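You operate a simulated robot arm through the tools that you are given. There is no shell and no other tool.

You run a simulated two-armed robot. Do the job below in one go: nothing can be reset, and whatever is moved stays where it is left.

TASK
Measure the wheel's run-out, push in the matching shim and check it again.
Fine: brake off, roller arm on, drive knob to full turn; after the shim turn it back to start: it must read 0.0 mm; arm off, brake on.

It is judged by the outcome, as a careful person would: the job done as asked, and still so three seconds after it is handed in. It fails if anything else is knocked over, pushed out of place, dropped, spilled or broken.

THE ROBOT
Two 7-joint arms with two-finger parallel grippers on one trunk that stands fixed in place. Base frame: the origin is at the foot of the trunk, x ahead of it, y to its left, z up; the work surface is at about z = 0.792. Readings come in m, degrees, newtons and seconds.
The left shoulder is at [0.071, 0.156, 1.155], the right one opposite. Payload 3.91 kg a hand.
The tool frame of a hand sits at the grasp point between the pads (the TCP): z along the fingers, y along the line on which they close. The tips reach 0.03 m beyond it. Largest opening 0.11 m; finger width 0.02, thickness 0.01; the body of the gripper, 0.048 by 0.112 m, starts 0.055 m behind the TCP.
Orientation is that of the tool frame in the base frame, as a unit quaternion [x, y, z, w]. With the fingers straight down and closing along the base's y, the tool's x points along the base's -x, its y along +y and its z along -z.

THE INTERFACE
- The arms move only by the tool play_rows. It takes "left_moves", "right_moves" or both (then of equal length, played together; a hand with none holds still); each is a list of rows, each a list of 7 numbers: the closure, from 0 (fully open) to 1 (shut), then the shift along the base's x, y, z in m, then the turn, a rotation vector about the base's x, y, z in degrees. In form: [[hand, tx, ty, tz, ax, ay, az], ...]. A call has 1 to 20 rows; each row shifts and turns the commanded pose from where the row before left it. Each row takes 0.2 s and may step no farther than 0.05 m and 8.6 degrees from the row before; otherwise, or with a gripper value out of range, the whole call is refused. A pose out of reach is approached as far as the arm can. The call stops where the force on the tool passes 50 N (or 10 N more than at its start, if that is more) or the arm is blocked; 0.2 s more then pass. The fingers move at their own pace (about 0.108 m/s each) and stop on an object; they squeeze with about 38 N. The grip force told is the motor's: it shows also when the fingers shut on nothing. Time passes only in rows, and 0.2 s behind the last, so rows that do not move let the fingers close. It gives the time, the measured TCP pose, the force on the tool (base axes), the opening and the grip force at its end, in the units of the frame above (readings bear some noise), with the torque about the TCP (base axes, N m) and any sound that the robot's microphone picked up.
- Cameras (640 x 400 px; columns grow to the right, rows downward): "scene" is now at [0.1413, 0.0223, 1.3924]; the picture's right is [0.23, -0.97, 0.00], its down [-0.46, -0.11, -0.88] and it looks along [0.86, 0.20, -0.48] (base axes); focal length 344 px, centre (320, 200). "left" rides on the left gripper at [0.072, -0.017, -0.103] in its tool frame; the picture's right is [0.23, 0.97, 0.00], its down [-0.76, 0.18, -0.62] and it looks along [-0.61, 0.14, 0.78] (tool axes); focal length 222 px, centre (320, 200). "right" rides on the right gripper at [0.072, 0.017, -0.103] in its tool frame; the picture's right is [-0.23, 0.97, 0.00], its down [-0.76, -0.18, -0.62] and it looks along [-0.61, -0.14, 0.78] (tool axes); focal length 222 px, centre (320, 200).
- grab_frame(camera): a new picture of that camera. The clock stands still meanwhile.
- slide_trunk(by): slides the trunk up (or, below 0, down) by that many m; the arms and the scene camera ride with it, the base frame stays. It gives what a move gives, with no picture.
- turn_head(pan, tilt): turns the head with the scene camera to pan (to the left, within 86 degrees either way) and tilt (down, from -29 to 69), counted from straight ahead of the robot. It gives what a move gives.
- measure_at(camera, pixels): for up to 12 pixels [column, row] of the newest picture of that camera ("zoom" is the newest enlarged one), the place [x, y, z] in the base frame of the surface seen there, good to about 0.002 m. The clock stands still meanwhile.
- close_up(camera, box): a new picture of the part [left, top, right, bottom] of that camera's present view, enlarged. The clock stands still meanwhile.
- sign_off(): hands the job in; it is judged then, once.

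Leave the grippers open and the arms clear of the work at the hand-in unless told otherwise.

The tools are called after "Call:" by a JSON object that holds its "api" and its "payload". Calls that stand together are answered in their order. play_rows: Moves the arms, as the interface text tells. Its arguments: {"type":"object","properties":{"left_moves":{"type":"array"},"right_moves":{"type":"array"}},"required":[]} The other tools are called the same way: slide_trunk (by) slides the trunk up or down; turn_head (pan, tilt) turns the head that bears the scene camera; grab_frame (camera) takes a picture; measure_at (camera, pixels) gives the place of the surface under pixels of a picture; close_up (camera, box) takes an enlarged picture of a part of a camera's view; sign_off () hands the job in.

At the start:

```text
time: 0.0
left_ee_pos: [0.6789, 0.5228, 1.2416]
left_orientation: [0.001, 1.0, 0.001, 0.0]
left_force: [-0.2, 0.0, -0.6]
left_moment: [0.03, -0.03, -0.03]
left_gripper_width: 0.1099
left_gripper_force: 0.0
right_ee_pos: [0.7357, -0.0735, 1.2048]
right_orientation: [0.0, 1.0, 0.0, 0.0]
right_force: [0.0, -0.3, 0.4]
right_moment: [0.02, -0.02, 0.0]
right_gripper_width: 0.1099
right_gripper_force: 0.1
trunk travel left (down, up): [-0.6, 0.34]
head pan, tilt: [13.3, 28.4]
```

scene: 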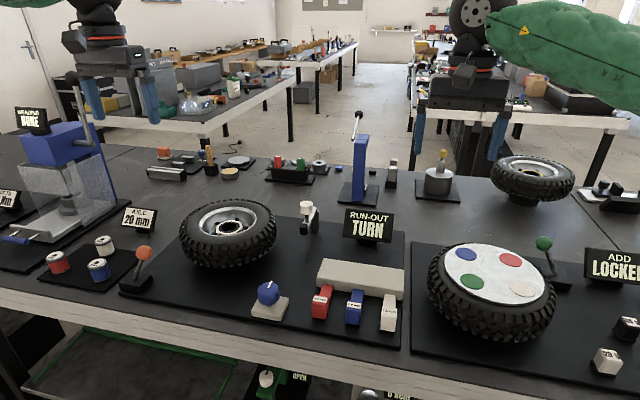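
right: 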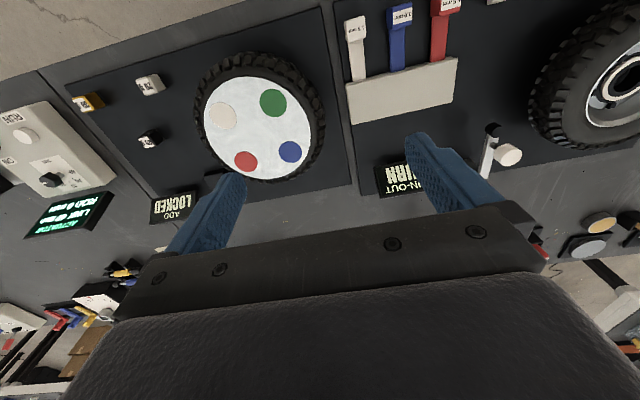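
left: 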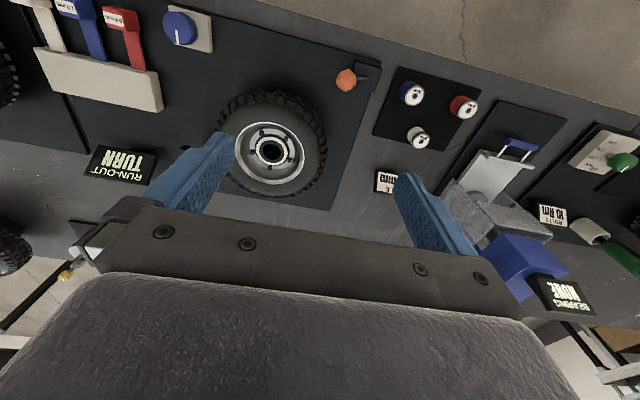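

I see the run-out station in the middle: wheel at about (228,233), orange lever at (143,253), blue knob at (268,291), three coloured shims at (322,300), (355,305), (389,310), a white roller arm at (309,215), and the display "RUN-OUT TURN" at (367,226). I'll take enlarged pictures of it first.

Call:
{"api": "close_up", "payload": {"camera": "scene", "box": [110, 180, 270, 300]}}

Call:
{"api": "close_up", "payload": {"camera": "scene", "box": [240, 190, 420, 345]}}

Call:
{"api": "grab_frame", "payload": {"camera": "scene"}}

```text
3.33 times, centred on (190, 240) of scene
```

zoom: 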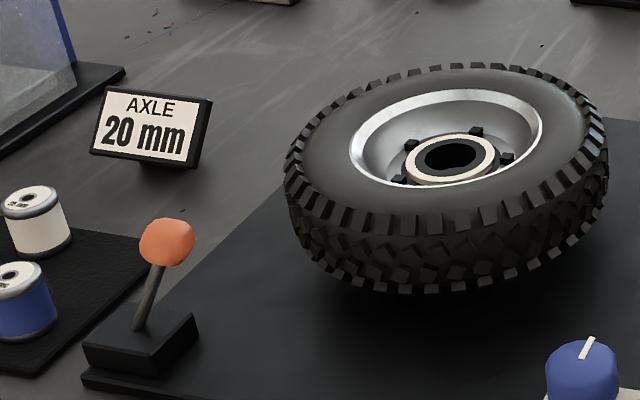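

```text
2.58 times, centred on (330, 268) of scene
```

zoom: 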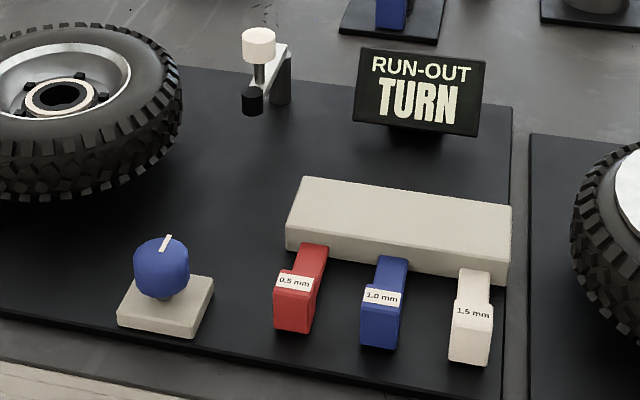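

```text
taken
```

scene: 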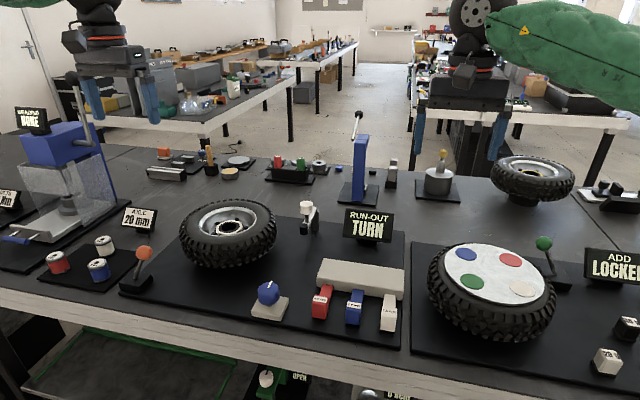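

I'll measure the key parts in the scene picture: lever ball (143,253), its base (135,285), knob (268,291), knob base, shims, slab, roller arm, wheel rim.

Call:
{"api": "measure_at", "payload": {"camera": "scene", "pixels": [[143, 253], [137, 270], [134, 284], [268, 291], [268, 310], [321, 300], [355, 303], [389, 308], [360, 272], [367, 226], [235, 225], [150, 290]]}}

Call:
{"api": "close_up", "payload": {"camera": "scene", "box": [280, 185, 344, 245]}}

```text
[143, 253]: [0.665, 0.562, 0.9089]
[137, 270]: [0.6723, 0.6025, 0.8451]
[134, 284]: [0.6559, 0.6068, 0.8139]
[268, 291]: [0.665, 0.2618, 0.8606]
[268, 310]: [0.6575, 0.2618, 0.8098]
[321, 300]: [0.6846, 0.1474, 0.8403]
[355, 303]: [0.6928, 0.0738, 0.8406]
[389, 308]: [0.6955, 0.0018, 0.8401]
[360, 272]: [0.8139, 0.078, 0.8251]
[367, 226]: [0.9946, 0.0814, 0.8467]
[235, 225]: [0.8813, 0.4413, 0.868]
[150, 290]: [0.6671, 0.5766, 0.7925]
```

```text
6.67 times, centred on (312, 215) of scene
```

zoom: 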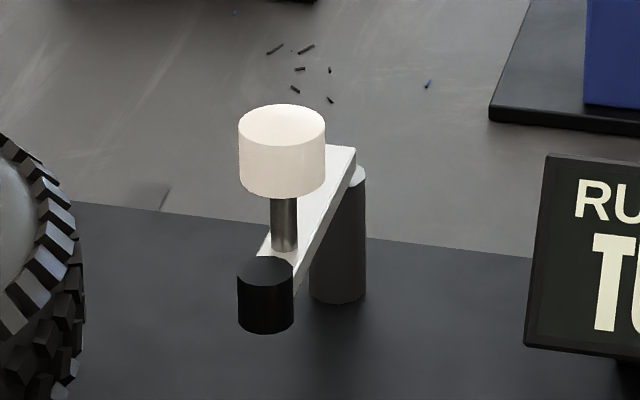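

Zoomed view: the arm pivots on a grey post, roller at the near end with a white knob above. I'll measure its points.

Call:
{"api": "measure_at", "payload": {"camera": "zoom", "pixels": [[282, 125], [282, 170], [283, 230], [265, 270], [265, 305], [340, 155], [340, 240], [310, 230], [338, 296], [70, 250], [60, 330], [130, 350]]}}

Call:
{"api": "close_up", "payload": {"camera": "scene", "box": [170, 190, 290, 275]}}

Call:
{"api": "close_up", "payload": {"camera": "scene", "box": [236, 265, 300, 325]}}

Call:
{"api": "close_up", "payload": {"camera": "scene", "box": [110, 235, 174, 300]}}

```text
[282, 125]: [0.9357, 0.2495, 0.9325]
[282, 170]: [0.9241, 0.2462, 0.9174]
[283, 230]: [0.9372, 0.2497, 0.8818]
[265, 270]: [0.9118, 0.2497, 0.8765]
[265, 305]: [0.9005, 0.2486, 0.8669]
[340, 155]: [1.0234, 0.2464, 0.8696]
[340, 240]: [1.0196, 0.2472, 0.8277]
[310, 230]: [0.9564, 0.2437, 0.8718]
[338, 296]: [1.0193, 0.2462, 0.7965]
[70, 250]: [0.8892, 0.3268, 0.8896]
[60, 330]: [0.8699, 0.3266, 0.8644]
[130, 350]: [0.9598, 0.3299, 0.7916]
```

```text
4.71 times, centred on (230, 232) of scene
```

zoom: 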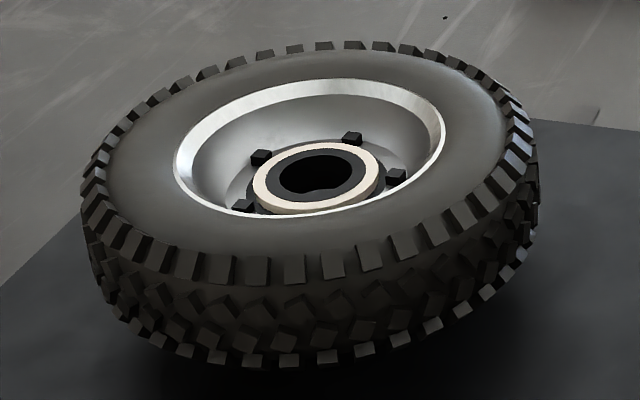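

```text
6.67 times, centred on (268, 295) of scene
```

zoom: 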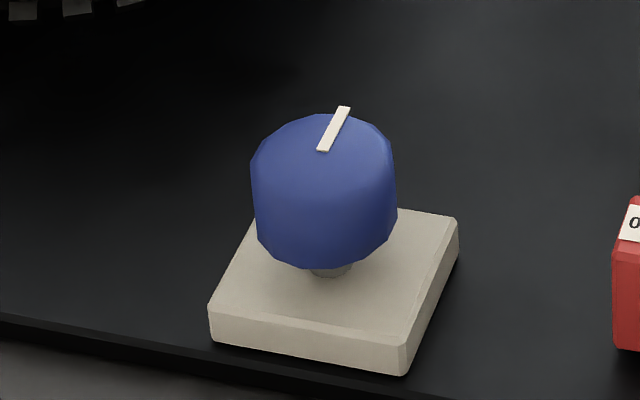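

```text
6.15 times, centred on (142, 268) of scene
```

zoom: 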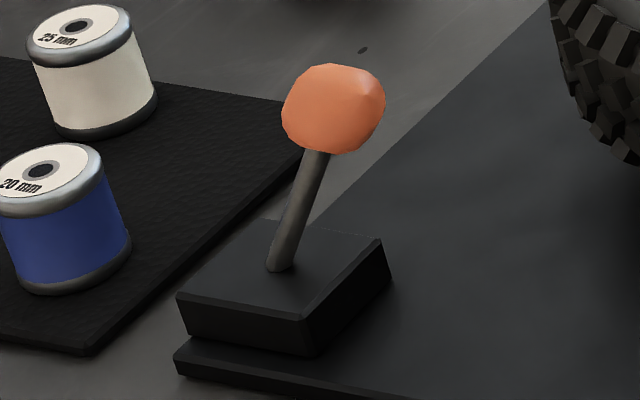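

I'll measure the brake lever in this enlarged picture: shaft foot (280,265), shaft top (318,160), ball edges, base corners.

Call:
{"api": "measure_at", "payload": {"camera": "zoom", "pixels": [[280, 264], [300, 215], [317, 165], [333, 108], [333, 70], [290, 108], [380, 108], [335, 145], [240, 270], [320, 235], [375, 245], [310, 310]]}}

Call:
{"api": "grab_frame", "payload": {"camera": "left"}}

Call:
{"api": "grab_frame", "payload": {"camera": "right"}}

```text
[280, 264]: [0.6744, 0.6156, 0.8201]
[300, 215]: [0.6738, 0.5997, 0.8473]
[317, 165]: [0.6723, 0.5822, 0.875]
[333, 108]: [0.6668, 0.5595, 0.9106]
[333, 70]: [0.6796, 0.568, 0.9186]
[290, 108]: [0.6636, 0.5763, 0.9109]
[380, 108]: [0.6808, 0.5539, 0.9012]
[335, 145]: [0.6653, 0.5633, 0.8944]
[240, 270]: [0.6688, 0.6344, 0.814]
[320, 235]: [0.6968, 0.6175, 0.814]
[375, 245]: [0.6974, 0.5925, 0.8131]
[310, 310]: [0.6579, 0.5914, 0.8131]
```

```text
taken
```

left: 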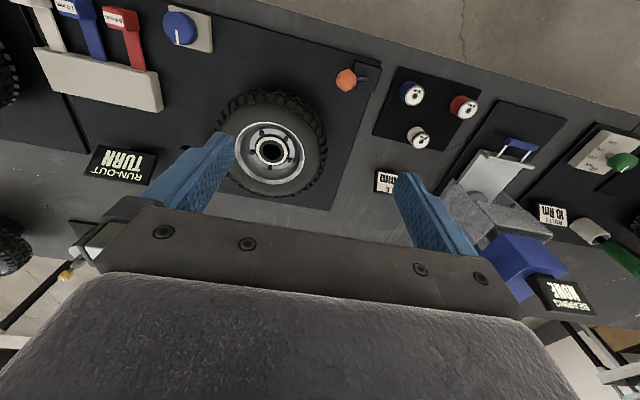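

```text
taken
```

right: 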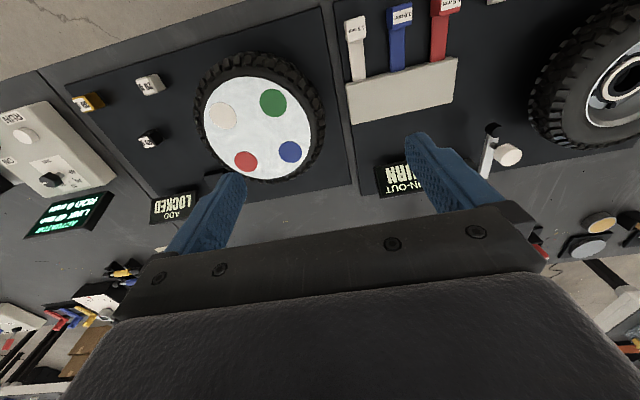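

Now I look closer at the knob from above in the left camera around (183,28) and the other details, to see the pointer and any scale marks.

Call:
{"api": "close_up", "payload": {"camera": "left", "box": [140, 0, 236, 60]}}

Call:
{"api": "close_up", "payload": {"camera": "left", "box": [200, 50, 400, 220]}}

Call:
{"api": "close_up", "payload": {"camera": "scene", "box": [300, 250, 415, 340]}}

Call:
{"api": "measure_at", "payload": {"camera": "scene", "pixels": [[181, 235], [277, 230], [228, 202], [225, 262], [230, 228], [186, 218], [270, 215], [250, 205], [205, 207], [200, 262], [250, 262], [270, 250]]}}

```text
6.67 times, centred on (188, 30) of left
```

zoom: 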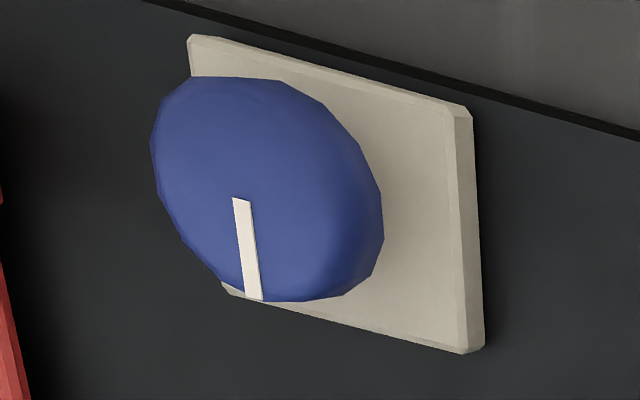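

```text
2.35 times, centred on (300, 135) of left
```

zoom: 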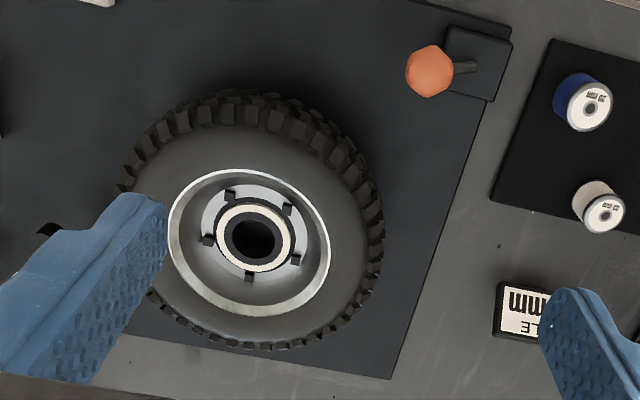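

```text
4.44 times, centred on (358, 295) of scene
```

zoom: 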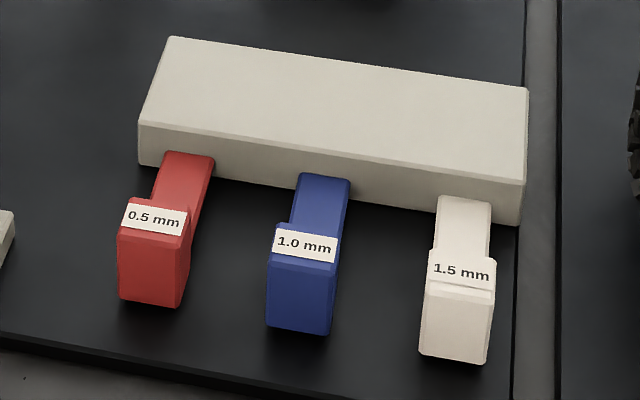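

```text
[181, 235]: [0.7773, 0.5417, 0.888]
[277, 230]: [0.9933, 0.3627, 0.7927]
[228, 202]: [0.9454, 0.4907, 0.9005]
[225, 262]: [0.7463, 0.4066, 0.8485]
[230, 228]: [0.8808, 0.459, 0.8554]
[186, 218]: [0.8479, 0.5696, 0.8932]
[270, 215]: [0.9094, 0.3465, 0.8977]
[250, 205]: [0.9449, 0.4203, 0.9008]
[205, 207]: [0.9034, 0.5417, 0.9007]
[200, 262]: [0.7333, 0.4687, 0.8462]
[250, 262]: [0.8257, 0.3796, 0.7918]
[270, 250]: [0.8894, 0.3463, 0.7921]
```

The lever leans toward the wheel (-y), like the "LOCKED" one on the neighbouring station, so this should be brake on. The knob pointer points away from me (+x). I'll measure the neighbours of the lever, such as the blue spool (99,268), and the knob pointer before moving.

Call:
{"api": "measure_at", "payload": {"camera": "scene", "pixels": [[99, 262], [99, 272], [104, 240], [140, 215], [265, 284], [268, 281], [268, 300], [258, 291], [278, 291], [255, 308], [283, 318], [322, 312]]}}

Call:
{"api": "close_up", "payload": {"camera": "scene", "box": [500, 220, 640, 320]}}

```text
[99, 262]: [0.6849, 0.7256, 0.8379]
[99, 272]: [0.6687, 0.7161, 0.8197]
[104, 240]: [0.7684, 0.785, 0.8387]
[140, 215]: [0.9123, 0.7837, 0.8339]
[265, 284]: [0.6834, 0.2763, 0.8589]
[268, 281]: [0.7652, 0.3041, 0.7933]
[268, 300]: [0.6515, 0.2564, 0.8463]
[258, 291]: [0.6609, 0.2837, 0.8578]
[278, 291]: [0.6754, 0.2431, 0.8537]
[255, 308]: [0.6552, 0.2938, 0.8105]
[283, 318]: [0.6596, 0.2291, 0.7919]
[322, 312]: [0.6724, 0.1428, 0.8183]
```

```text
4.00 times, centred on (570, 270) of scene
```

zoom: 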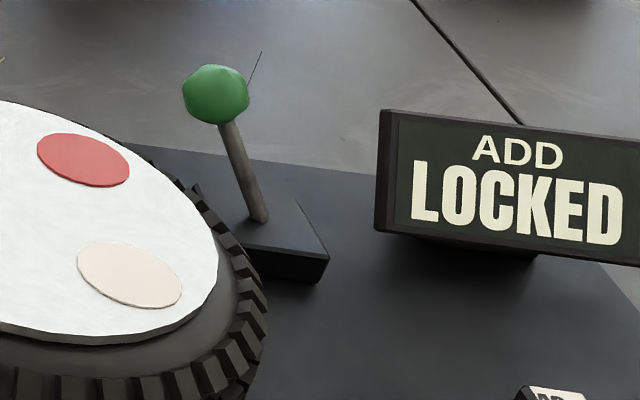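

Green lever leaning toward its wheel reads LOCKED, so the orange lever leaning toward the wheel = brake on. I'll move the left hand over the orange ball at about (0.679, 0.564, 0.905) with fingers about 0.07 m apart, first to z ≈ 0.98.

Call:
{"api": "play_rows", "payload": {"left_moves": [[0.36, 0, 0.041, 0, 0, 0, 0], [0.36, 0, 0, -0.045, 0, 0, 0], [0.36, 0, 0, -0.045, 0, 0, 0], [0.36, 0, 0, -0.045, 0, 0, 0], [0.36, 0, 0, -0.045, 0, 0, 0], [0.36, 0, 0, -0.045, 0, 0, 0], [0.36, 0, 0, -0.035, 0, 0, 0], [0.36, 0, 0, 0, 0, 0, 0]]}}

Call:
{"api": "grab_frame", "payload": {"camera": "left"}}

Call:
{"api": "grab_frame", "payload": {"camera": "scene"}}

```text
time: 1.8
left_ee_pos: [0.6817, 0.5629, 0.9802]
left_orientation: [0.0, 1.0, 0.0, 0.001]
left_force: [0.1, -0.2, -0.1]
left_moment: [0.01, 0.02, 0.02]
left_gripper_width: 0.0702
left_gripper_force: 0.0
right_ee_pos: [0.7345, -0.0745, 1.2048]
right_orientation: [0.0, 1.0, 0.0, 0.0]
right_force: [0.4, 0.3, 0.3]
right_moment: [-0.02, -0.01, -0.01]
right_gripper_width: 0.1099
right_gripper_force: 0.0
trunk travel left (down, up): [-0.6, 0.34]
head pan, tilt: [13.3, 28.4]
```

```text
taken
```

left: 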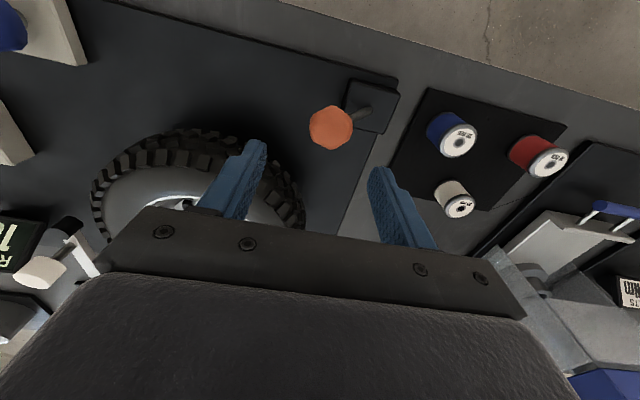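

```text
taken
```

scene: 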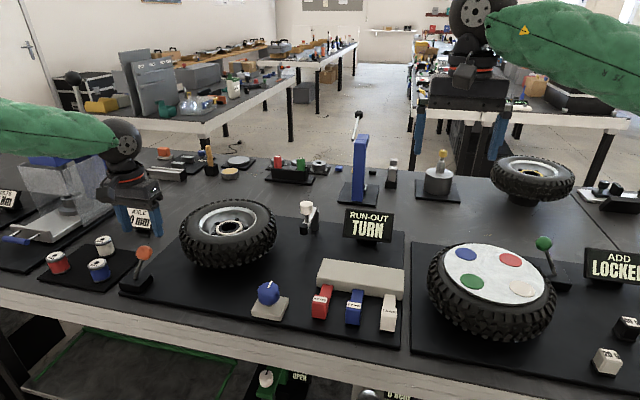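

The hand is over the ball, fingers on both y sides. I'll lower by 0.073 m so the ball sits between the pads.

Call:
{"api": "play_rows", "payload": {"left_moves": [[0.36, 0, 0, -0.03, 0, 0, 0], [0.36, 0, 0, -0.03, 0, 0, 0], [0.36, 0, 0, -0.013, 0, 0, 0], [0.36, 0, 0, 0, 0, 0, 0]]}}

Call:
{"api": "close_up", "payload": {"camera": "scene", "box": [70, 160, 230, 300]}}

Call:
{"api": "grab_frame", "payload": {"camera": "left"}}

```text
time: 2.8
left_ee_pos: [0.6798, 0.562, 0.9104]
left_orientation: [0.0, 1.0, 0.0, -0.001]
left_force: [-0.5, -0.3, 0.5]
left_moment: [0.05, -0.01, 0.0]
left_gripper_width: 0.0701
left_gripper_force: 0.1
right_ee_pos: [0.7351, -0.074, 1.2049]
right_orientation: [0.0, 1.0, 0.0, 0.0]
right_force: [-0.4, -0.2, 0.0]
right_moment: [-0.01, 0.01, 0.03]
right_gripper_width: 0.1099
right_gripper_force: 0.2
trunk travel left (down, up): [-0.6, 0.34]
head pan, tilt: [13.3, 28.4]
```

```text
2.86 times, centred on (150, 230) of scene
```

zoom: 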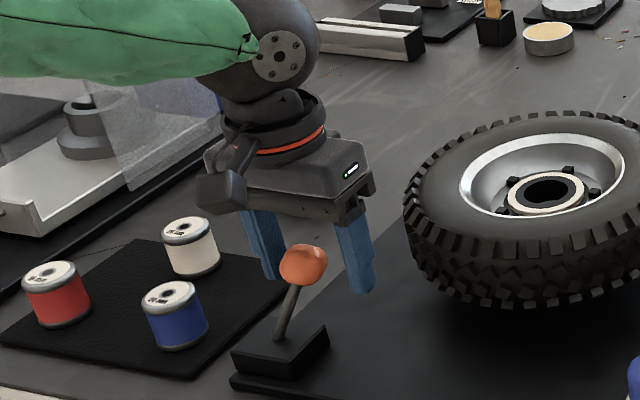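

```text
taken
```

left: 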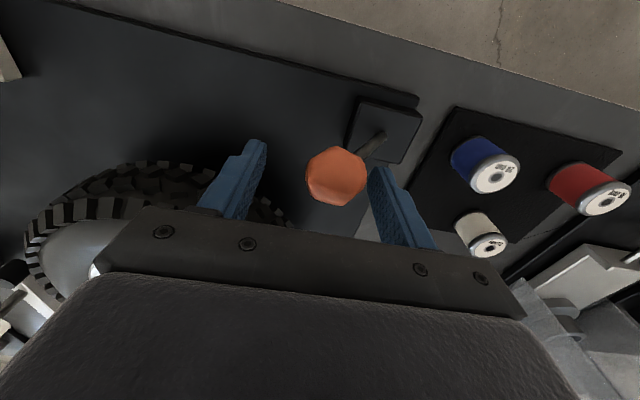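

The ball is between the fingers. I now move the hand toward +y so the right finger pushes the lever over, away from the wheel.

Call:
{"api": "play_rows", "payload": {"left_moves": [[0.36, 0, 0.02, 0, 0, 0, 0], [0.36, 0, 0.02, 0, 0, 0, 0], [0.36, 0, 0.02, 0.002, 0, 0, 0], [0.36, 0, 0.02, 0.002, 0, 0, 0], [0.36, 0, 0.02, 0, 0, 0, 0], [0.36, 0, 0, 0, 0, 0, 0]]}}

Call:
{"api": "close_up", "payload": {"camera": "scene", "box": [70, 160, 230, 300]}}

Call:
{"api": "grab_frame", "payload": {"camera": "left"}}

```text
time: 4.2
left_ee_pos: [0.6815, 0.6647, 0.915]
left_orientation: [0.0, 1.0, 0.0, 0.001]
left_force: [-0.6, -0.3, -0.3]
left_moment: [0.01, -0.02, 0.01]
left_gripper_width: 0.0706
left_gripper_force: 0.1
right_ee_pos: [0.7344, -0.0745, 1.2047]
right_orientation: [-0.001, 1.0, 0.0, 0.0]
right_force: [0.8, -0.2, -0.8]
right_moment: [0.05, 0.0, -0.01]
right_gripper_width: 0.1101
right_gripper_force: 0.2
trunk travel left (down, up): [-0.6, 0.34]
head pan, tilt: [13.3, 28.4]
```

```text
2.86 times, centred on (150, 230) of scene
```

zoom: 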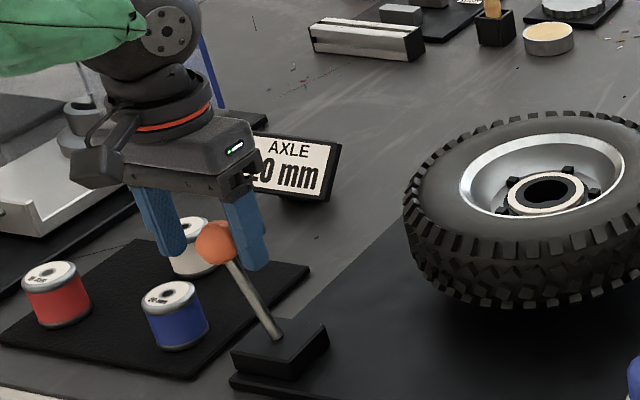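

```text
taken
```

left: 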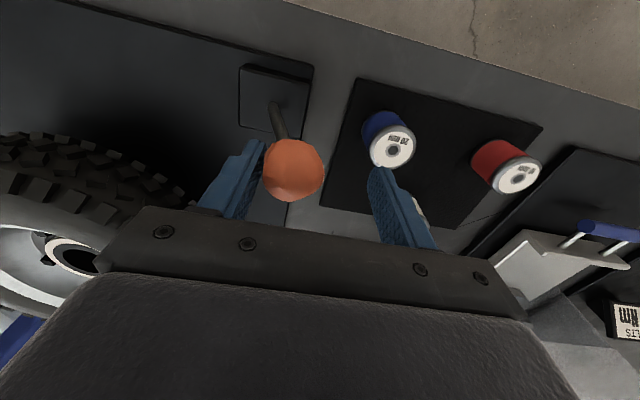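

The lever has gone over with hardly any force. I continue in small steps to find the end stop.

Call:
{"api": "play_rows", "payload": {"left_moves": [[0.36, 0, 0.008, 0, 0, 0, 0], [0.36, 0, 0.008, 0, 0, 0, 0], [0.36, 0, 0.006, -0.002, 0, 0, 0], [0.36, 0, 0, 0, 0, 0, 0]]}}

Call:
{"api": "close_up", "payload": {"camera": "scene", "box": [70, 160, 230, 300]}}

Call:
{"api": "grab_frame", "payload": {"camera": "left"}}

```text
time: 5.2
left_ee_pos: [0.6808, 0.6855, 0.9125]
left_orientation: [0.001, 1.0, 0.0, 0.0]
left_force: [0.1, 0.5, 0.1]
left_moment: [-0.03, 0.03, 0.0]
left_gripper_width: 0.0705
left_gripper_force: 0.0
right_ee_pos: [0.7366, -0.0744, 1.2051]
right_orientation: [0.0, 1.0, 0.0, 0.0]
right_force: [0.1, -0.4, 0.0]
right_moment: [0.04, 0.0, 0.02]
right_gripper_width: 0.1097
right_gripper_force: 0.0
trunk travel left (down, up): [-0.6, 0.34]
head pan, tilt: [13.3, 28.4]
```

```text
2.86 times, centred on (150, 230) of scene
```

zoom: 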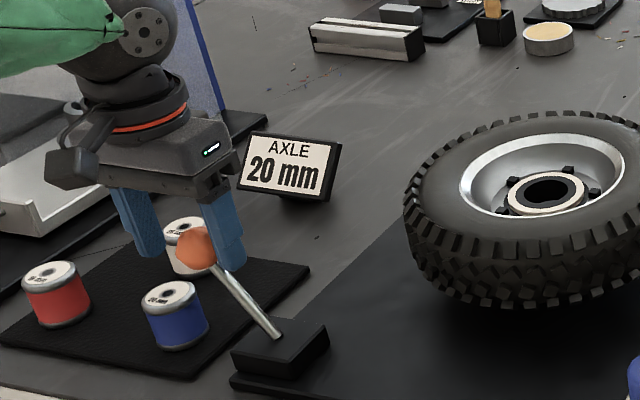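

```text
taken
```

left: 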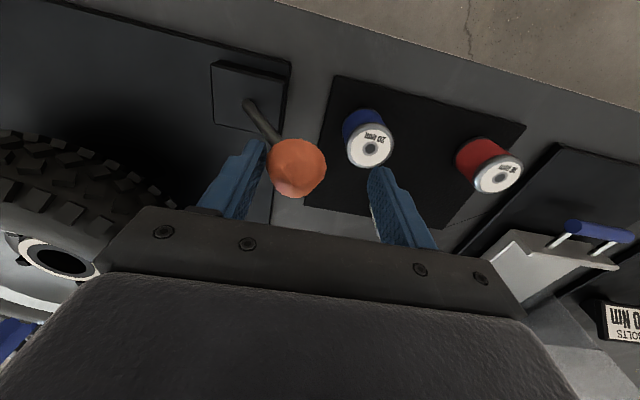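

The ball now sits just off the right finger, it may already be against its stop. I push another few millimetres to feel it.

Call:
{"api": "play_rows", "payload": {"left_moves": [[0.36, 0, 0.005, 0, 0, 0, 0], [0.36, 0, 0.004, 0, 0, 0, 0], [0.36, 0, 0.003, 0, 0, 0, 0], [0.36, 0, 0, 0, 0, 0, 0]]}}

Call:
{"api": "grab_frame", "payload": {"camera": "left"}}

Call:
{"api": "close_up", "payload": {"camera": "scene", "box": [70, 160, 230, 300]}}

```text
time: 6.2
left_ee_pos: [0.6801, 0.695, 0.911]
left_orientation: [0.002, 1.0, 0.0, -0.001]
left_force: [-5.9, -27.1, -9.4]
left_moment: [0.12, 0.1, -0.11]
left_gripper_width: 0.084
left_gripper_force: 13.6
right_ee_pos: [0.736, -0.0763, 1.205]
right_orientation: [0.0, 1.0, 0.001, 0.0]
right_force: [0.0, -0.1, 1.1]
right_moment: [0.01, 0.01, 0.0]
right_gripper_width: 0.1099
right_gripper_force: 0.2
trunk travel left (down, up): [-0.6, 0.34]
head pan, tilt: [13.3, 28.4]
```

```text
taken
```

left: 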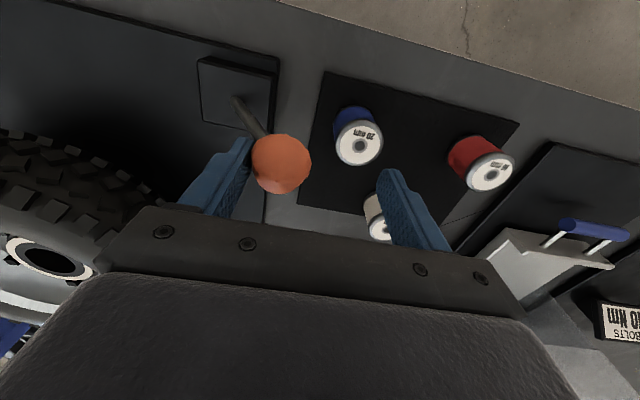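

```text
2.86 times, centred on (150, 230) of scene
```

zoom: 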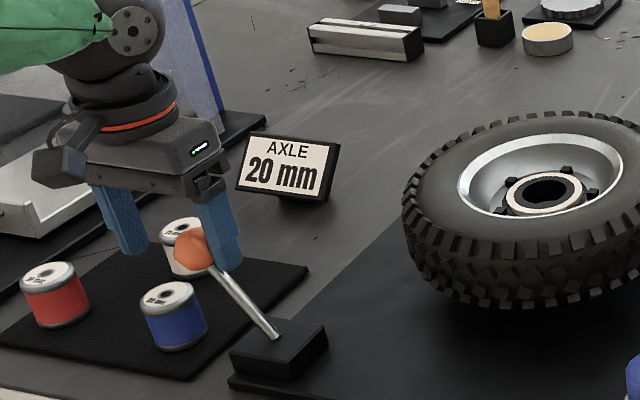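

The stop is felt (-27 N in y, fingers pushed open), so the brake lever is at its far end. I back off 0.025 m and lift straight up, clear of the ball.

Call:
{"api": "play_rows", "payload": {"left_moves": [[0.36, 0, -0.012, 0, 0, 0, 0], [0.36, 0, -0.013, 0, 0, 0, 0], [0.36, 0, 0, 0.03, 0, 0, 0], [0.36, 0, 0, 0.045, 0, 0, 0], [0.36, 0, 0, 0.045, 0, 0, 0], [0.36, 0, 0, 0, 0, 0, 0]]}}

Call:
{"api": "grab_frame", "payload": {"camera": "left"}}

Call:
{"api": "grab_frame", "payload": {"camera": "scene"}}

```text
time: 7.6
left_ee_pos: [0.6809, 0.6734, 1.0298]
left_orientation: [0.0, 1.0, 0.0, 0.0]
left_force: [-0.5, 0.1, 0.1]
left_moment: [-0.02, 0.0, 0.03]
left_gripper_width: 0.0704
left_gripper_force: 0.0
right_ee_pos: [0.736, -0.0726, 1.2041]
right_orientation: [0.001, 1.0, 0.0, -0.001]
right_force: [0.5, 0.4, -0.6]
right_moment: [-0.02, 0.01, 0.03]
right_gripper_width: 0.1102
right_gripper_force: 0.0
trunk travel left (down, up): [-0.6, 0.34]
head pan, tilt: [13.3, 28.4]
```

```text
taken
```

left: 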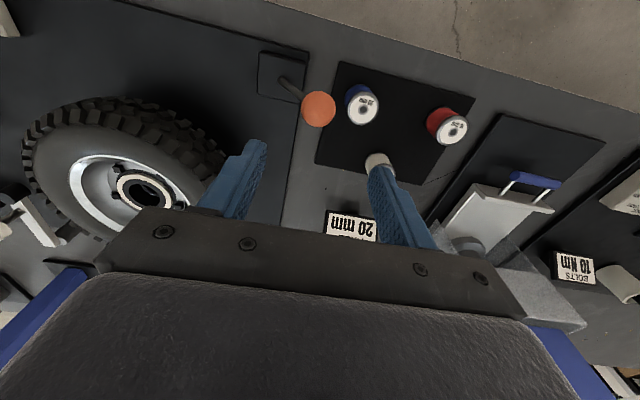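

```text
taken
```

scene: 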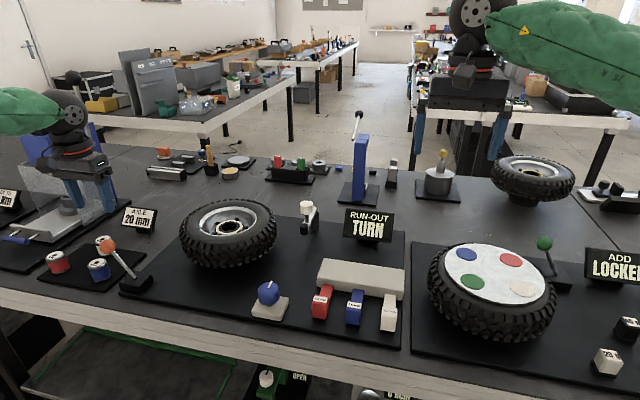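

The lever now stays leaning away from the wheel. Next the roller arm: its white knob is at about (0.94, 0.249, 0.92), which is far out, so I'll bring the left hand above it with the fingers tilted 30° forward, moving the right hand aside at the same time.

Call:
{"api": "play_rows", "payload": {"left_moves": [[0.45, 0.0208, -0.0353, 0.01, 0, 0, 0], [0.45, 0.0208, -0.0353, 0.01, 0, 0, 0], [0.45, 0.0208, -0.0353, 0.01, 0, 0, 0], [0.45, 0.0208, -0.0353, 0, 0, 0, 0], [0.45, 0.0208, -0.0353, 0, 0, -7.5, 0], [0.45, 0.0208, -0.0353, 0, 0, -7.5, 0], [0.45, 0.0208, -0.0353, 0, 0, -7.5, 0], [0.45, 0.0208, -0.0353, 0, 0, -7.5, 0], [0.45, 0.0208, -0.0353, 0, 0, 0, 0], [0.45, 0.0208, -0.0353, 0, 0, 0, 0], [0.45, 0.0208, -0.0353, 0, 0, 0, 0], [0.45, 0.0208, -0.0353, 0, 0, 0, 0], [0.45, 0, 0, 0, 0, 0, 0]], "right_moves": [[0, -0.01, -0.02, 0, 0, 0, 0], [0, -0.01, -0.02, 0, 0, 0, 0], [0, -0.01, -0.02, 0, 0, 0, 0], [0, -0.01, -0.02, 0, 0, 0, 0], [0, -0.01, -0.02, 0, 0, 0, 0], [0, -0.01, -0.02, 0, 0, 0, 0], [0, -0.01, -0.02, 0, 0, 0, 0], [0, -0.01, -0.02, 0, 0, 0, 0], [0, -0.01, -0.02, 0, 0, 0, 0], [0, -0.01, -0.02, 0, 0, 0, 0], [0, -0.01, -0.02, 0, 0, 0, 0], [0, -0.01, -0.02, 0, 0, 0, 0], [0, 0, 0, 0, 0, 0, 0]]}}

Call:
{"api": "grab_frame", "payload": {"camera": "left"}}

Call:
{"api": "grab_frame", "payload": {"camera": "scene"}}

```text
time: 10.4
left_ee_pos: [0.926, 0.2502, 1.0634]
left_orientation: [-0.001, 0.966, 0.0, 0.259]
left_force: [0.1, 0.3, -1.0]
left_moment: [-0.04, 0.02, 0.0]
left_gripper_width: 0.0605
left_gripper_force: 0.0
right_ee_pos: [0.6142, -0.312, 1.2029]
right_orientation: [0.0, 1.0, 0.0, 0.0]
right_force: [0.2, 0.0, -0.4]
right_moment: [-0.02, 0.03, 0.0]
right_gripper_width: 0.1098
right_gripper_force: 0.2
trunk travel left (down, up): [-0.6, 0.34]
head pan, tilt: [13.3, 28.4]
```

```text
taken
```

left: 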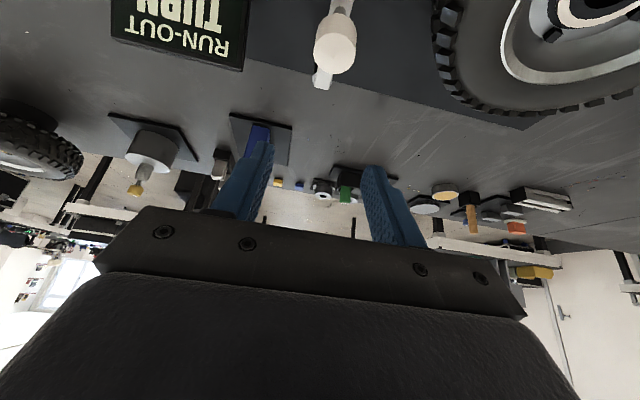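

```text
taken
```

scene: 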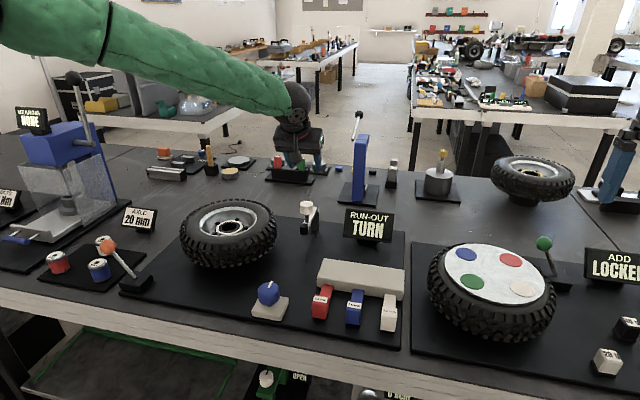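

The hand is above the roller arm; the white knob is at (336,42) in the left view. I'll measure it and the wheel edge from here.

Call:
{"api": "measure_at", "payload": {"camera": "left", "pixels": [[337, 40], [325, 62], [345, 62], [318, 80], [340, 5], [440, 20], [470, 95], [450, 70], [560, 110], [357, 42], [316, 42], [520, 108]]}}

Call:
{"api": "close_up", "payload": {"camera": "left", "box": [270, 0, 530, 130]}}

```text
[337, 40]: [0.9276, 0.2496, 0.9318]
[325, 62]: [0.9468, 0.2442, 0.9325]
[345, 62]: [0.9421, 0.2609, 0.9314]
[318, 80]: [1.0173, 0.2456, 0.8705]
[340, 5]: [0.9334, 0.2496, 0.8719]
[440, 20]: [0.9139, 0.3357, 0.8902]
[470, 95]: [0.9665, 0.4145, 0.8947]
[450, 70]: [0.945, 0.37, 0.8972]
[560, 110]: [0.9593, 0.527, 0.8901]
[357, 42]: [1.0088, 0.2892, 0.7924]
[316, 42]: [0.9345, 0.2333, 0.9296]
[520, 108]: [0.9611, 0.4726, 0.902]
```

```text
2.46 times, centred on (400, 65) of left
```

zoom: 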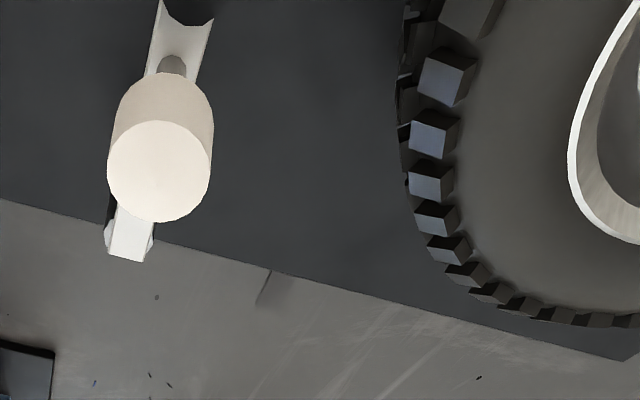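

Knob centre is at about (0.937, 0.2505), top at z 0.932; the wheel edge stays well clear. I lower the hand so the fingers straddle the knob in y (opening 0.06).

Call:
{"api": "play_rows", "payload": {"left_moves": [[0.45, 0.006, 0, -0.045, 0, 0, 0], [0.45, 0.005, 0, -0.045, 0, 0, 0], [0.45, 0, 0, -0.03, 0, 0, 0], [0.45, 0, 0, -0.02, 0, 0, 0], [0.45, 0, 0, 0, 0, 0, 0]]}}

Call:
{"api": "grab_frame", "payload": {"camera": "left"}}

Call:
{"api": "close_up", "payload": {"camera": "scene", "box": [240, 130, 400, 260]}}

```text
time: 11.6
left_ee_pos: [0.9366, 0.2487, 0.9219]
left_orientation: [0.0, 0.966, 0.0, 0.259]
left_force: [0.3, -0.4, 0.1]
left_moment: [0.0, -0.01, 0.01]
left_gripper_width: 0.0603
left_gripper_force: 0.0
right_ee_pos: [0.6149, -0.315, 1.2029]
right_orientation: [0.0, 1.0, 0.0, 0.0]
right_force: [1.2, 0.3, -0.1]
right_moment: [0.0, -0.05, -0.03]
right_gripper_width: 0.1099
right_gripper_force: 0.0
trunk travel left (down, up): [-0.6, 0.34]
head pan, tilt: [13.3, 28.4]
```

```text
taken
```

left: 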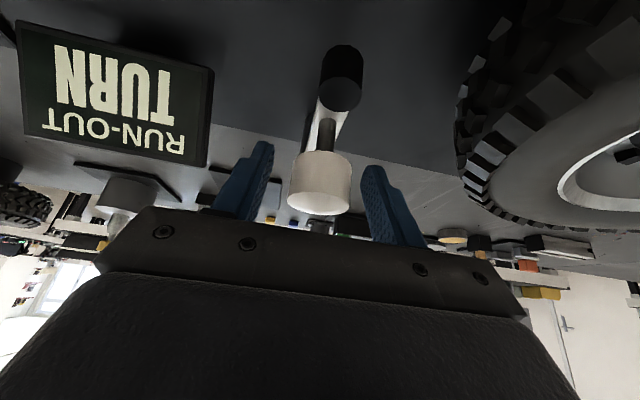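

```text
3.08 times, centred on (320, 195) of scene
```

zoom: 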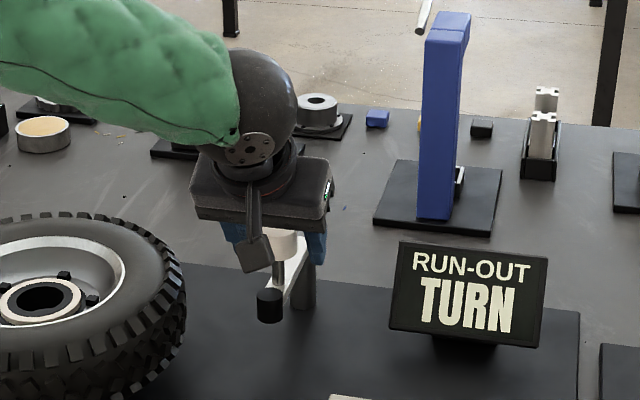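

The knob sits between the fingers. I push it along its arc toward the wheel: first to about 30°, then I'll look.

Call:
{"api": "play_rows", "payload": {"left_moves": [[0.45, 0, 0.012, 0, 0, 0, 0], [0.45, 0.0015, 0.0165, 0, 0, 0, 0], [0.45, 0.0043, 0.016, 0, 0, 0, 0], [0.45, 0.007, 0.015, 0, 0, 0, 0], [0.45, 0, 0, 0, 0, 0, 0]]}}

Call:
{"api": "grab_frame", "payload": {"camera": "left"}}

Call:
{"api": "close_up", "payload": {"camera": "scene", "box": [240, 130, 400, 260]}}

```text
time: 12.8
left_ee_pos: [0.9528, 0.3102, 0.9197]
left_orientation: [0.0, 0.966, 0.0, 0.259]
left_force: [0.1, -0.5, 0.3]
left_moment: [0.01, 0.0, -0.02]
left_gripper_width: 0.0606
left_gripper_force: 0.1
right_ee_pos: [0.6154, -0.3127, 1.2035]
right_orientation: [0.0, 1.0, 0.001, 0.0]
right_force: [-0.2, -0.4, 0.4]
right_moment: [-0.02, 0.0, 0.03]
right_gripper_width: 0.1096
right_gripper_force: 0.0
trunk travel left (down, up): [-0.6, 0.34]
head pan, tilt: [13.3, 28.4]
```

```text
taken
```

left: 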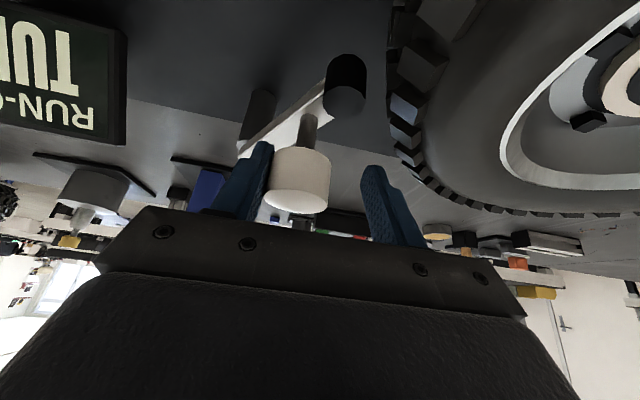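

```text
3.08 times, centred on (320, 195) of scene
```

zoom: 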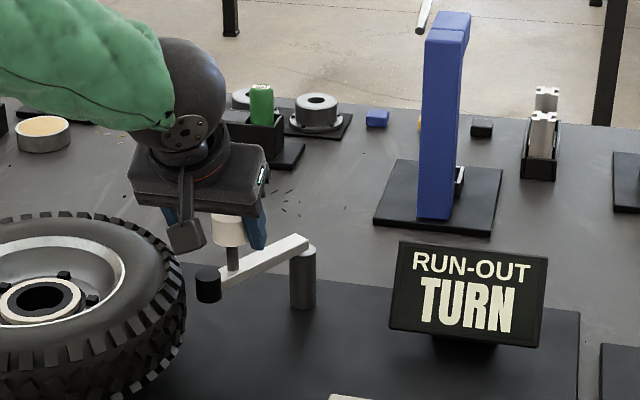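

The roller arm follows, roller nearly at the tread. I continue in smaller steps until it meets something.

Call:
{"api": "play_rows", "payload": {"left_moves": [[0.45, 0.004, 0.007, 0, 0, 0, 0], [0.45, 0.005, 0.006, 0, 0, 0, 0], [0.45, 0, 0, 0, 0, 0, 0]]}}

Call:
{"api": "grab_frame", "payload": {"camera": "left"}}

Call:
{"api": "close_up", "payload": {"camera": "scene", "box": [240, 130, 400, 260]}}

```text
time: 13.6
left_ee_pos: [0.9615, 0.3205, 0.9206]
left_orientation: [0.0, 0.966, 0.0, 0.259]
left_force: [-1.0, -3.0, -1.2]
left_moment: [-0.03, 0.02, -0.07]
left_gripper_width: 0.0619
left_gripper_force: 1.8
right_ee_pos: [0.6162, -0.3142, 1.2027]
right_orientation: [0.0, 1.0, 0.0, 0.0]
right_force: [-0.2, 0.5, 0.4]
right_moment: [0.02, 0.04, 0.0]
right_gripper_width: 0.11
right_gripper_force: 0.1
trunk travel left (down, up): [-0.6, 0.34]
head pan, tilt: [13.3, 28.4]
```

```text
taken
```

left: 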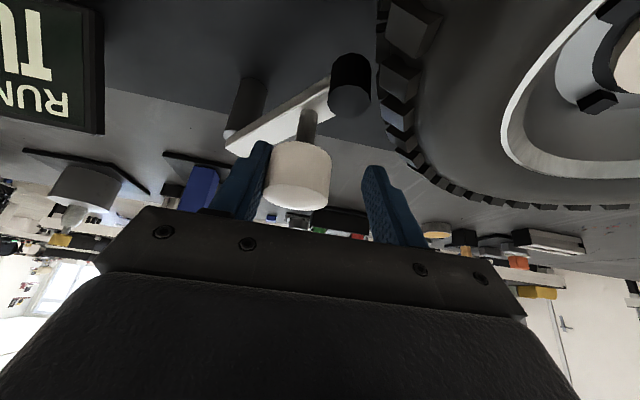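

```text
3.08 times, centred on (320, 195) of scene
```

zoom: 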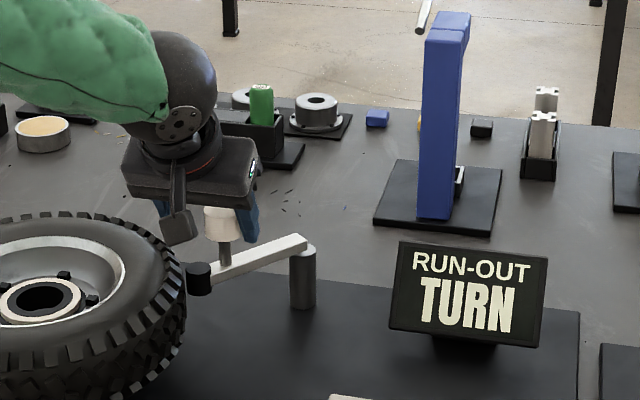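

A small reaction (-3 N) appears: the arm seems to reach its end. I push a few millimetres more to confirm.

Call:
{"api": "play_rows", "payload": {"left_moves": [[0.45, 0.002, 0.004, 0, 0, 0, 0], [0.45, 0.001, 0.003, 0, 0, 0, 0], [0.45, 0, 0, 0, 0, 0, 0]]}}

Call:
{"api": "close_up", "payload": {"camera": "left", "box": [200, 20, 460, 220]}}

Call:
{"api": "close_up", "payload": {"camera": "scene", "box": [240, 130, 400, 260]}}

```text
time: 14.4
left_ee_pos: [0.9651, 0.3247, 0.9226]
left_orientation: [0.001, 0.966, -0.001, 0.258]
left_force: [-9.0, -21.8, -3.3]
left_moment: [-0.09, 0.08, -0.27]
left_gripper_width: 0.0707
left_gripper_force: 10.1
right_ee_pos: [0.6149, -0.3152, 1.2014]
right_orientation: [0.001, 1.0, 0.001, 0.001]
right_force: [-0.6, -0.4, 0.0]
right_moment: [0.02, 0.01, 0.01]
right_gripper_width: 0.1098
right_gripper_force: 0.0
trunk travel left (down, up): [-0.6, 0.34]
head pan, tilt: [13.3, 28.4]
```

```text
2.00 times, centred on (330, 120) of left
```

zoom: 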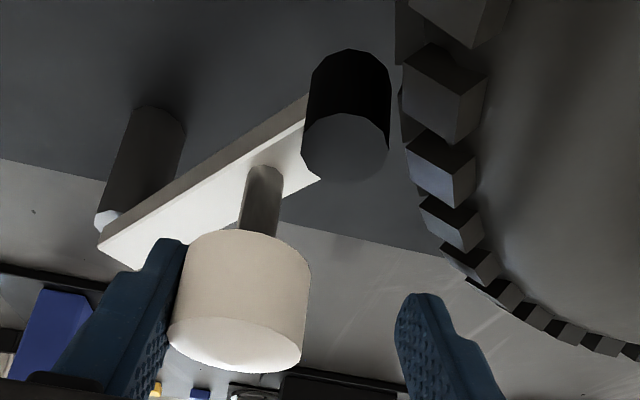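

```text
3.08 times, centred on (320, 195) of scene
```

zoom: 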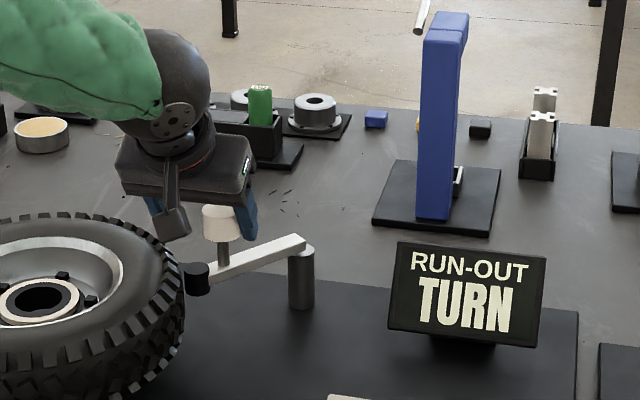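

Clear stop (-22 N): the roller arm is on. I back off by 0.015 m to centre the fingers, then lift clear.

Call:
{"api": "play_rows", "payload": {"left_moves": [[0.45, -0.002, -0.009, 0, 0, 0, 0], [0.45, -0.001, -0.008, 0, 0, 0, 0], [0.45, 0, 0, 0.03, 0, 0, 0], [0.45, 0, 0, 0.045, 0, 0, 0], [0.45, 0, 0, 0.045, 0, 0, 0], [0.45, 0, 0, 0, 0, 0, 0]]}}

Call:
{"api": "grab_frame", "payload": {"camera": "scene"}}

```text
time: 15.8
left_ee_pos: [0.9623, 0.3136, 1.0402]
left_orientation: [0.0, 0.966, 0.001, 0.258]
left_force: [0.2, -0.3, -0.2]
left_moment: [-0.04, 0.0, -0.01]
left_gripper_width: 0.0605
left_gripper_force: 0.1
right_ee_pos: [0.6168, -0.3127, 1.2032]
right_orientation: [0.0, 1.0, 0.0, -0.001]
right_force: [-0.2, 0.3, -0.1]
right_moment: [0.0, -0.01, 0.04]
right_gripper_width: 0.11
right_gripper_force: 0.2
trunk travel left (down, up): [-0.6, 0.34]
head pan, tilt: [13.3, 28.4]
```

```text
taken
```

scene: 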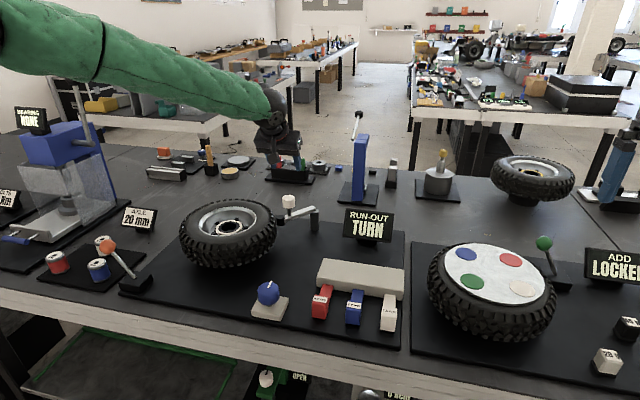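

The roller arm is on, and the display still reads TURN. Now I carry the left hand back over the blue drive knob (268,291), straighten it and open it.

Call:
{"api": "play_rows", "payload": {"left_moves": [[0.45, -0.041, -0.0073, 0, 0, 0, 0], [0.18, -0.041, -0.0073, 0, 0, 7.5, 0], [0.18, -0.041, -0.0073, 0, 0, 7.5, 0], [0.18, -0.041, -0.0073, 0, 0, 7.5, 0], [0.18, -0.041, -0.0073, 0, 0, 7.5, 0], [0.18, -0.041, -0.0073, 0, 0, 0, 0], [0.18, -0.041, -0.0073, 0, 0, 0, 0], [0.18, 0, 0, 0, 0, 0, 0]]}}

Call:
{"api": "grab_frame", "payload": {"camera": "left"}}

Call:
{"api": "grab_frame", "payload": {"camera": "scene"}}

```text
time: 17.6
left_ee_pos: [0.6747, 0.2615, 1.0405]
left_orientation: [0.0, 1.0, 0.0, -0.001]
left_force: [0.5, 0.6, -0.9]
left_moment: [0.02, -0.01, 0.04]
left_gripper_width: 0.0902
left_gripper_force: 0.1
right_ee_pos: [0.6155, -0.3132, 1.203]
right_orientation: [-0.001, 1.0, 0.0, -0.001]
right_force: [0.2, -0.1, -0.1]
right_moment: [0.02, 0.0, 0.02]
right_gripper_width: 0.1099
right_gripper_force: 0.1
trunk travel left (down, up): [-0.6, 0.34]
head pan, tilt: [13.3, 28.4]
```

```text
taken
```

left: 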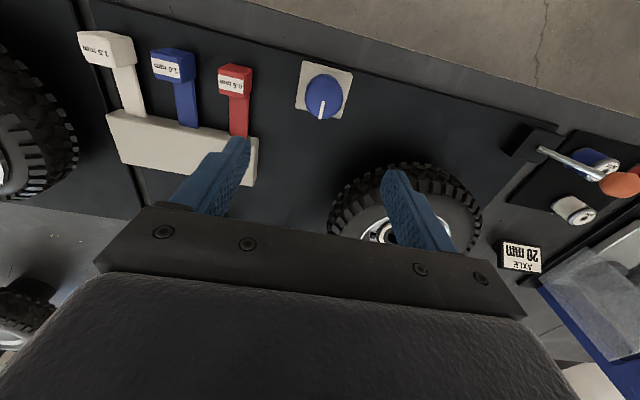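

```text
taken
```

scene: 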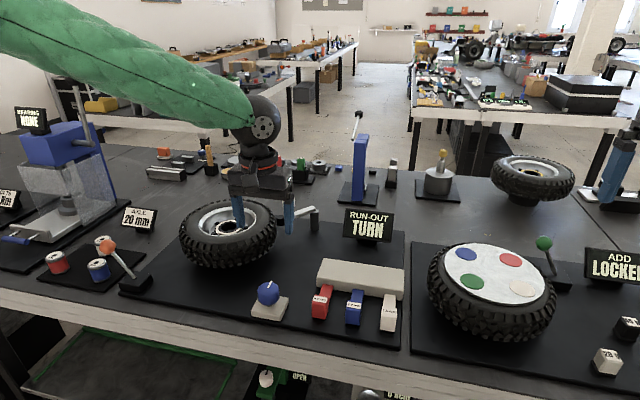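

The knob shows at (324,96) in the left camera with the pointer away from me. I measure it and enlarge it.

Call:
{"api": "measure_at", "payload": {"camera": "left", "pixels": [[324, 96], [308, 96], [341, 96], [324, 78], [320, 117], [322, 105], [306, 88], [342, 90], [300, 65], [350, 75]]}}

Call:
{"api": "close_up", "payload": {"camera": "left", "box": [284, 56, 364, 126]}}

```text
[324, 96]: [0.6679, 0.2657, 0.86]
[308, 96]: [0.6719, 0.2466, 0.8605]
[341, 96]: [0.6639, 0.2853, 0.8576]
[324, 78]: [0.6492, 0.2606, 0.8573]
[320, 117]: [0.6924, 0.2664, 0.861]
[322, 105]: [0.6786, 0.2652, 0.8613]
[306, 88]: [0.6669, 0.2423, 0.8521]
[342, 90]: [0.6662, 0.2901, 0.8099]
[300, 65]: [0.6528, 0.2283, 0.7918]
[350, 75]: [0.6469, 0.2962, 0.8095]
```

```text
5.71 times, centred on (324, 91) of left
```

zoom: 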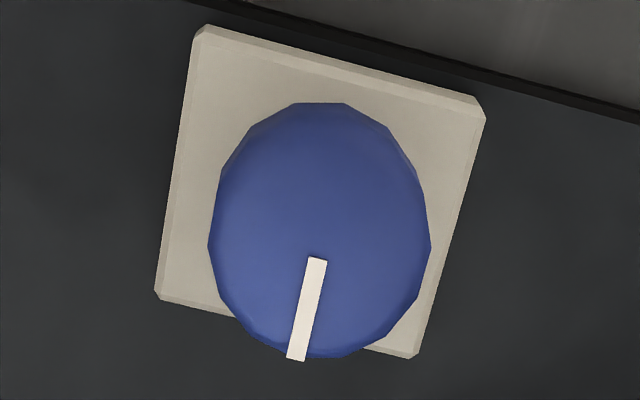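

I measure pointer ends and knob edges in the enlarged picture.

Call:
{"api": "measure_at", "payload": {"camera": "zoom", "pixels": [[317, 264], [296, 355], [320, 110], [215, 240], [425, 240], [320, 350], [200, 30], [478, 105], [160, 292], [412, 352], [320, 230]]}}

```text
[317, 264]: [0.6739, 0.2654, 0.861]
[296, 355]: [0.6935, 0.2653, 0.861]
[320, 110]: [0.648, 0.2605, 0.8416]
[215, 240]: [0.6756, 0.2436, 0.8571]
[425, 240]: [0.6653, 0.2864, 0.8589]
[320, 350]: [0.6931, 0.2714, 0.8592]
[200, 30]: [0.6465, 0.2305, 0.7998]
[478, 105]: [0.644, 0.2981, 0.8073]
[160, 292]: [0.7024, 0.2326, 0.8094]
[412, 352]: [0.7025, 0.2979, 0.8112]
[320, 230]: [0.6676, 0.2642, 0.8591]
```

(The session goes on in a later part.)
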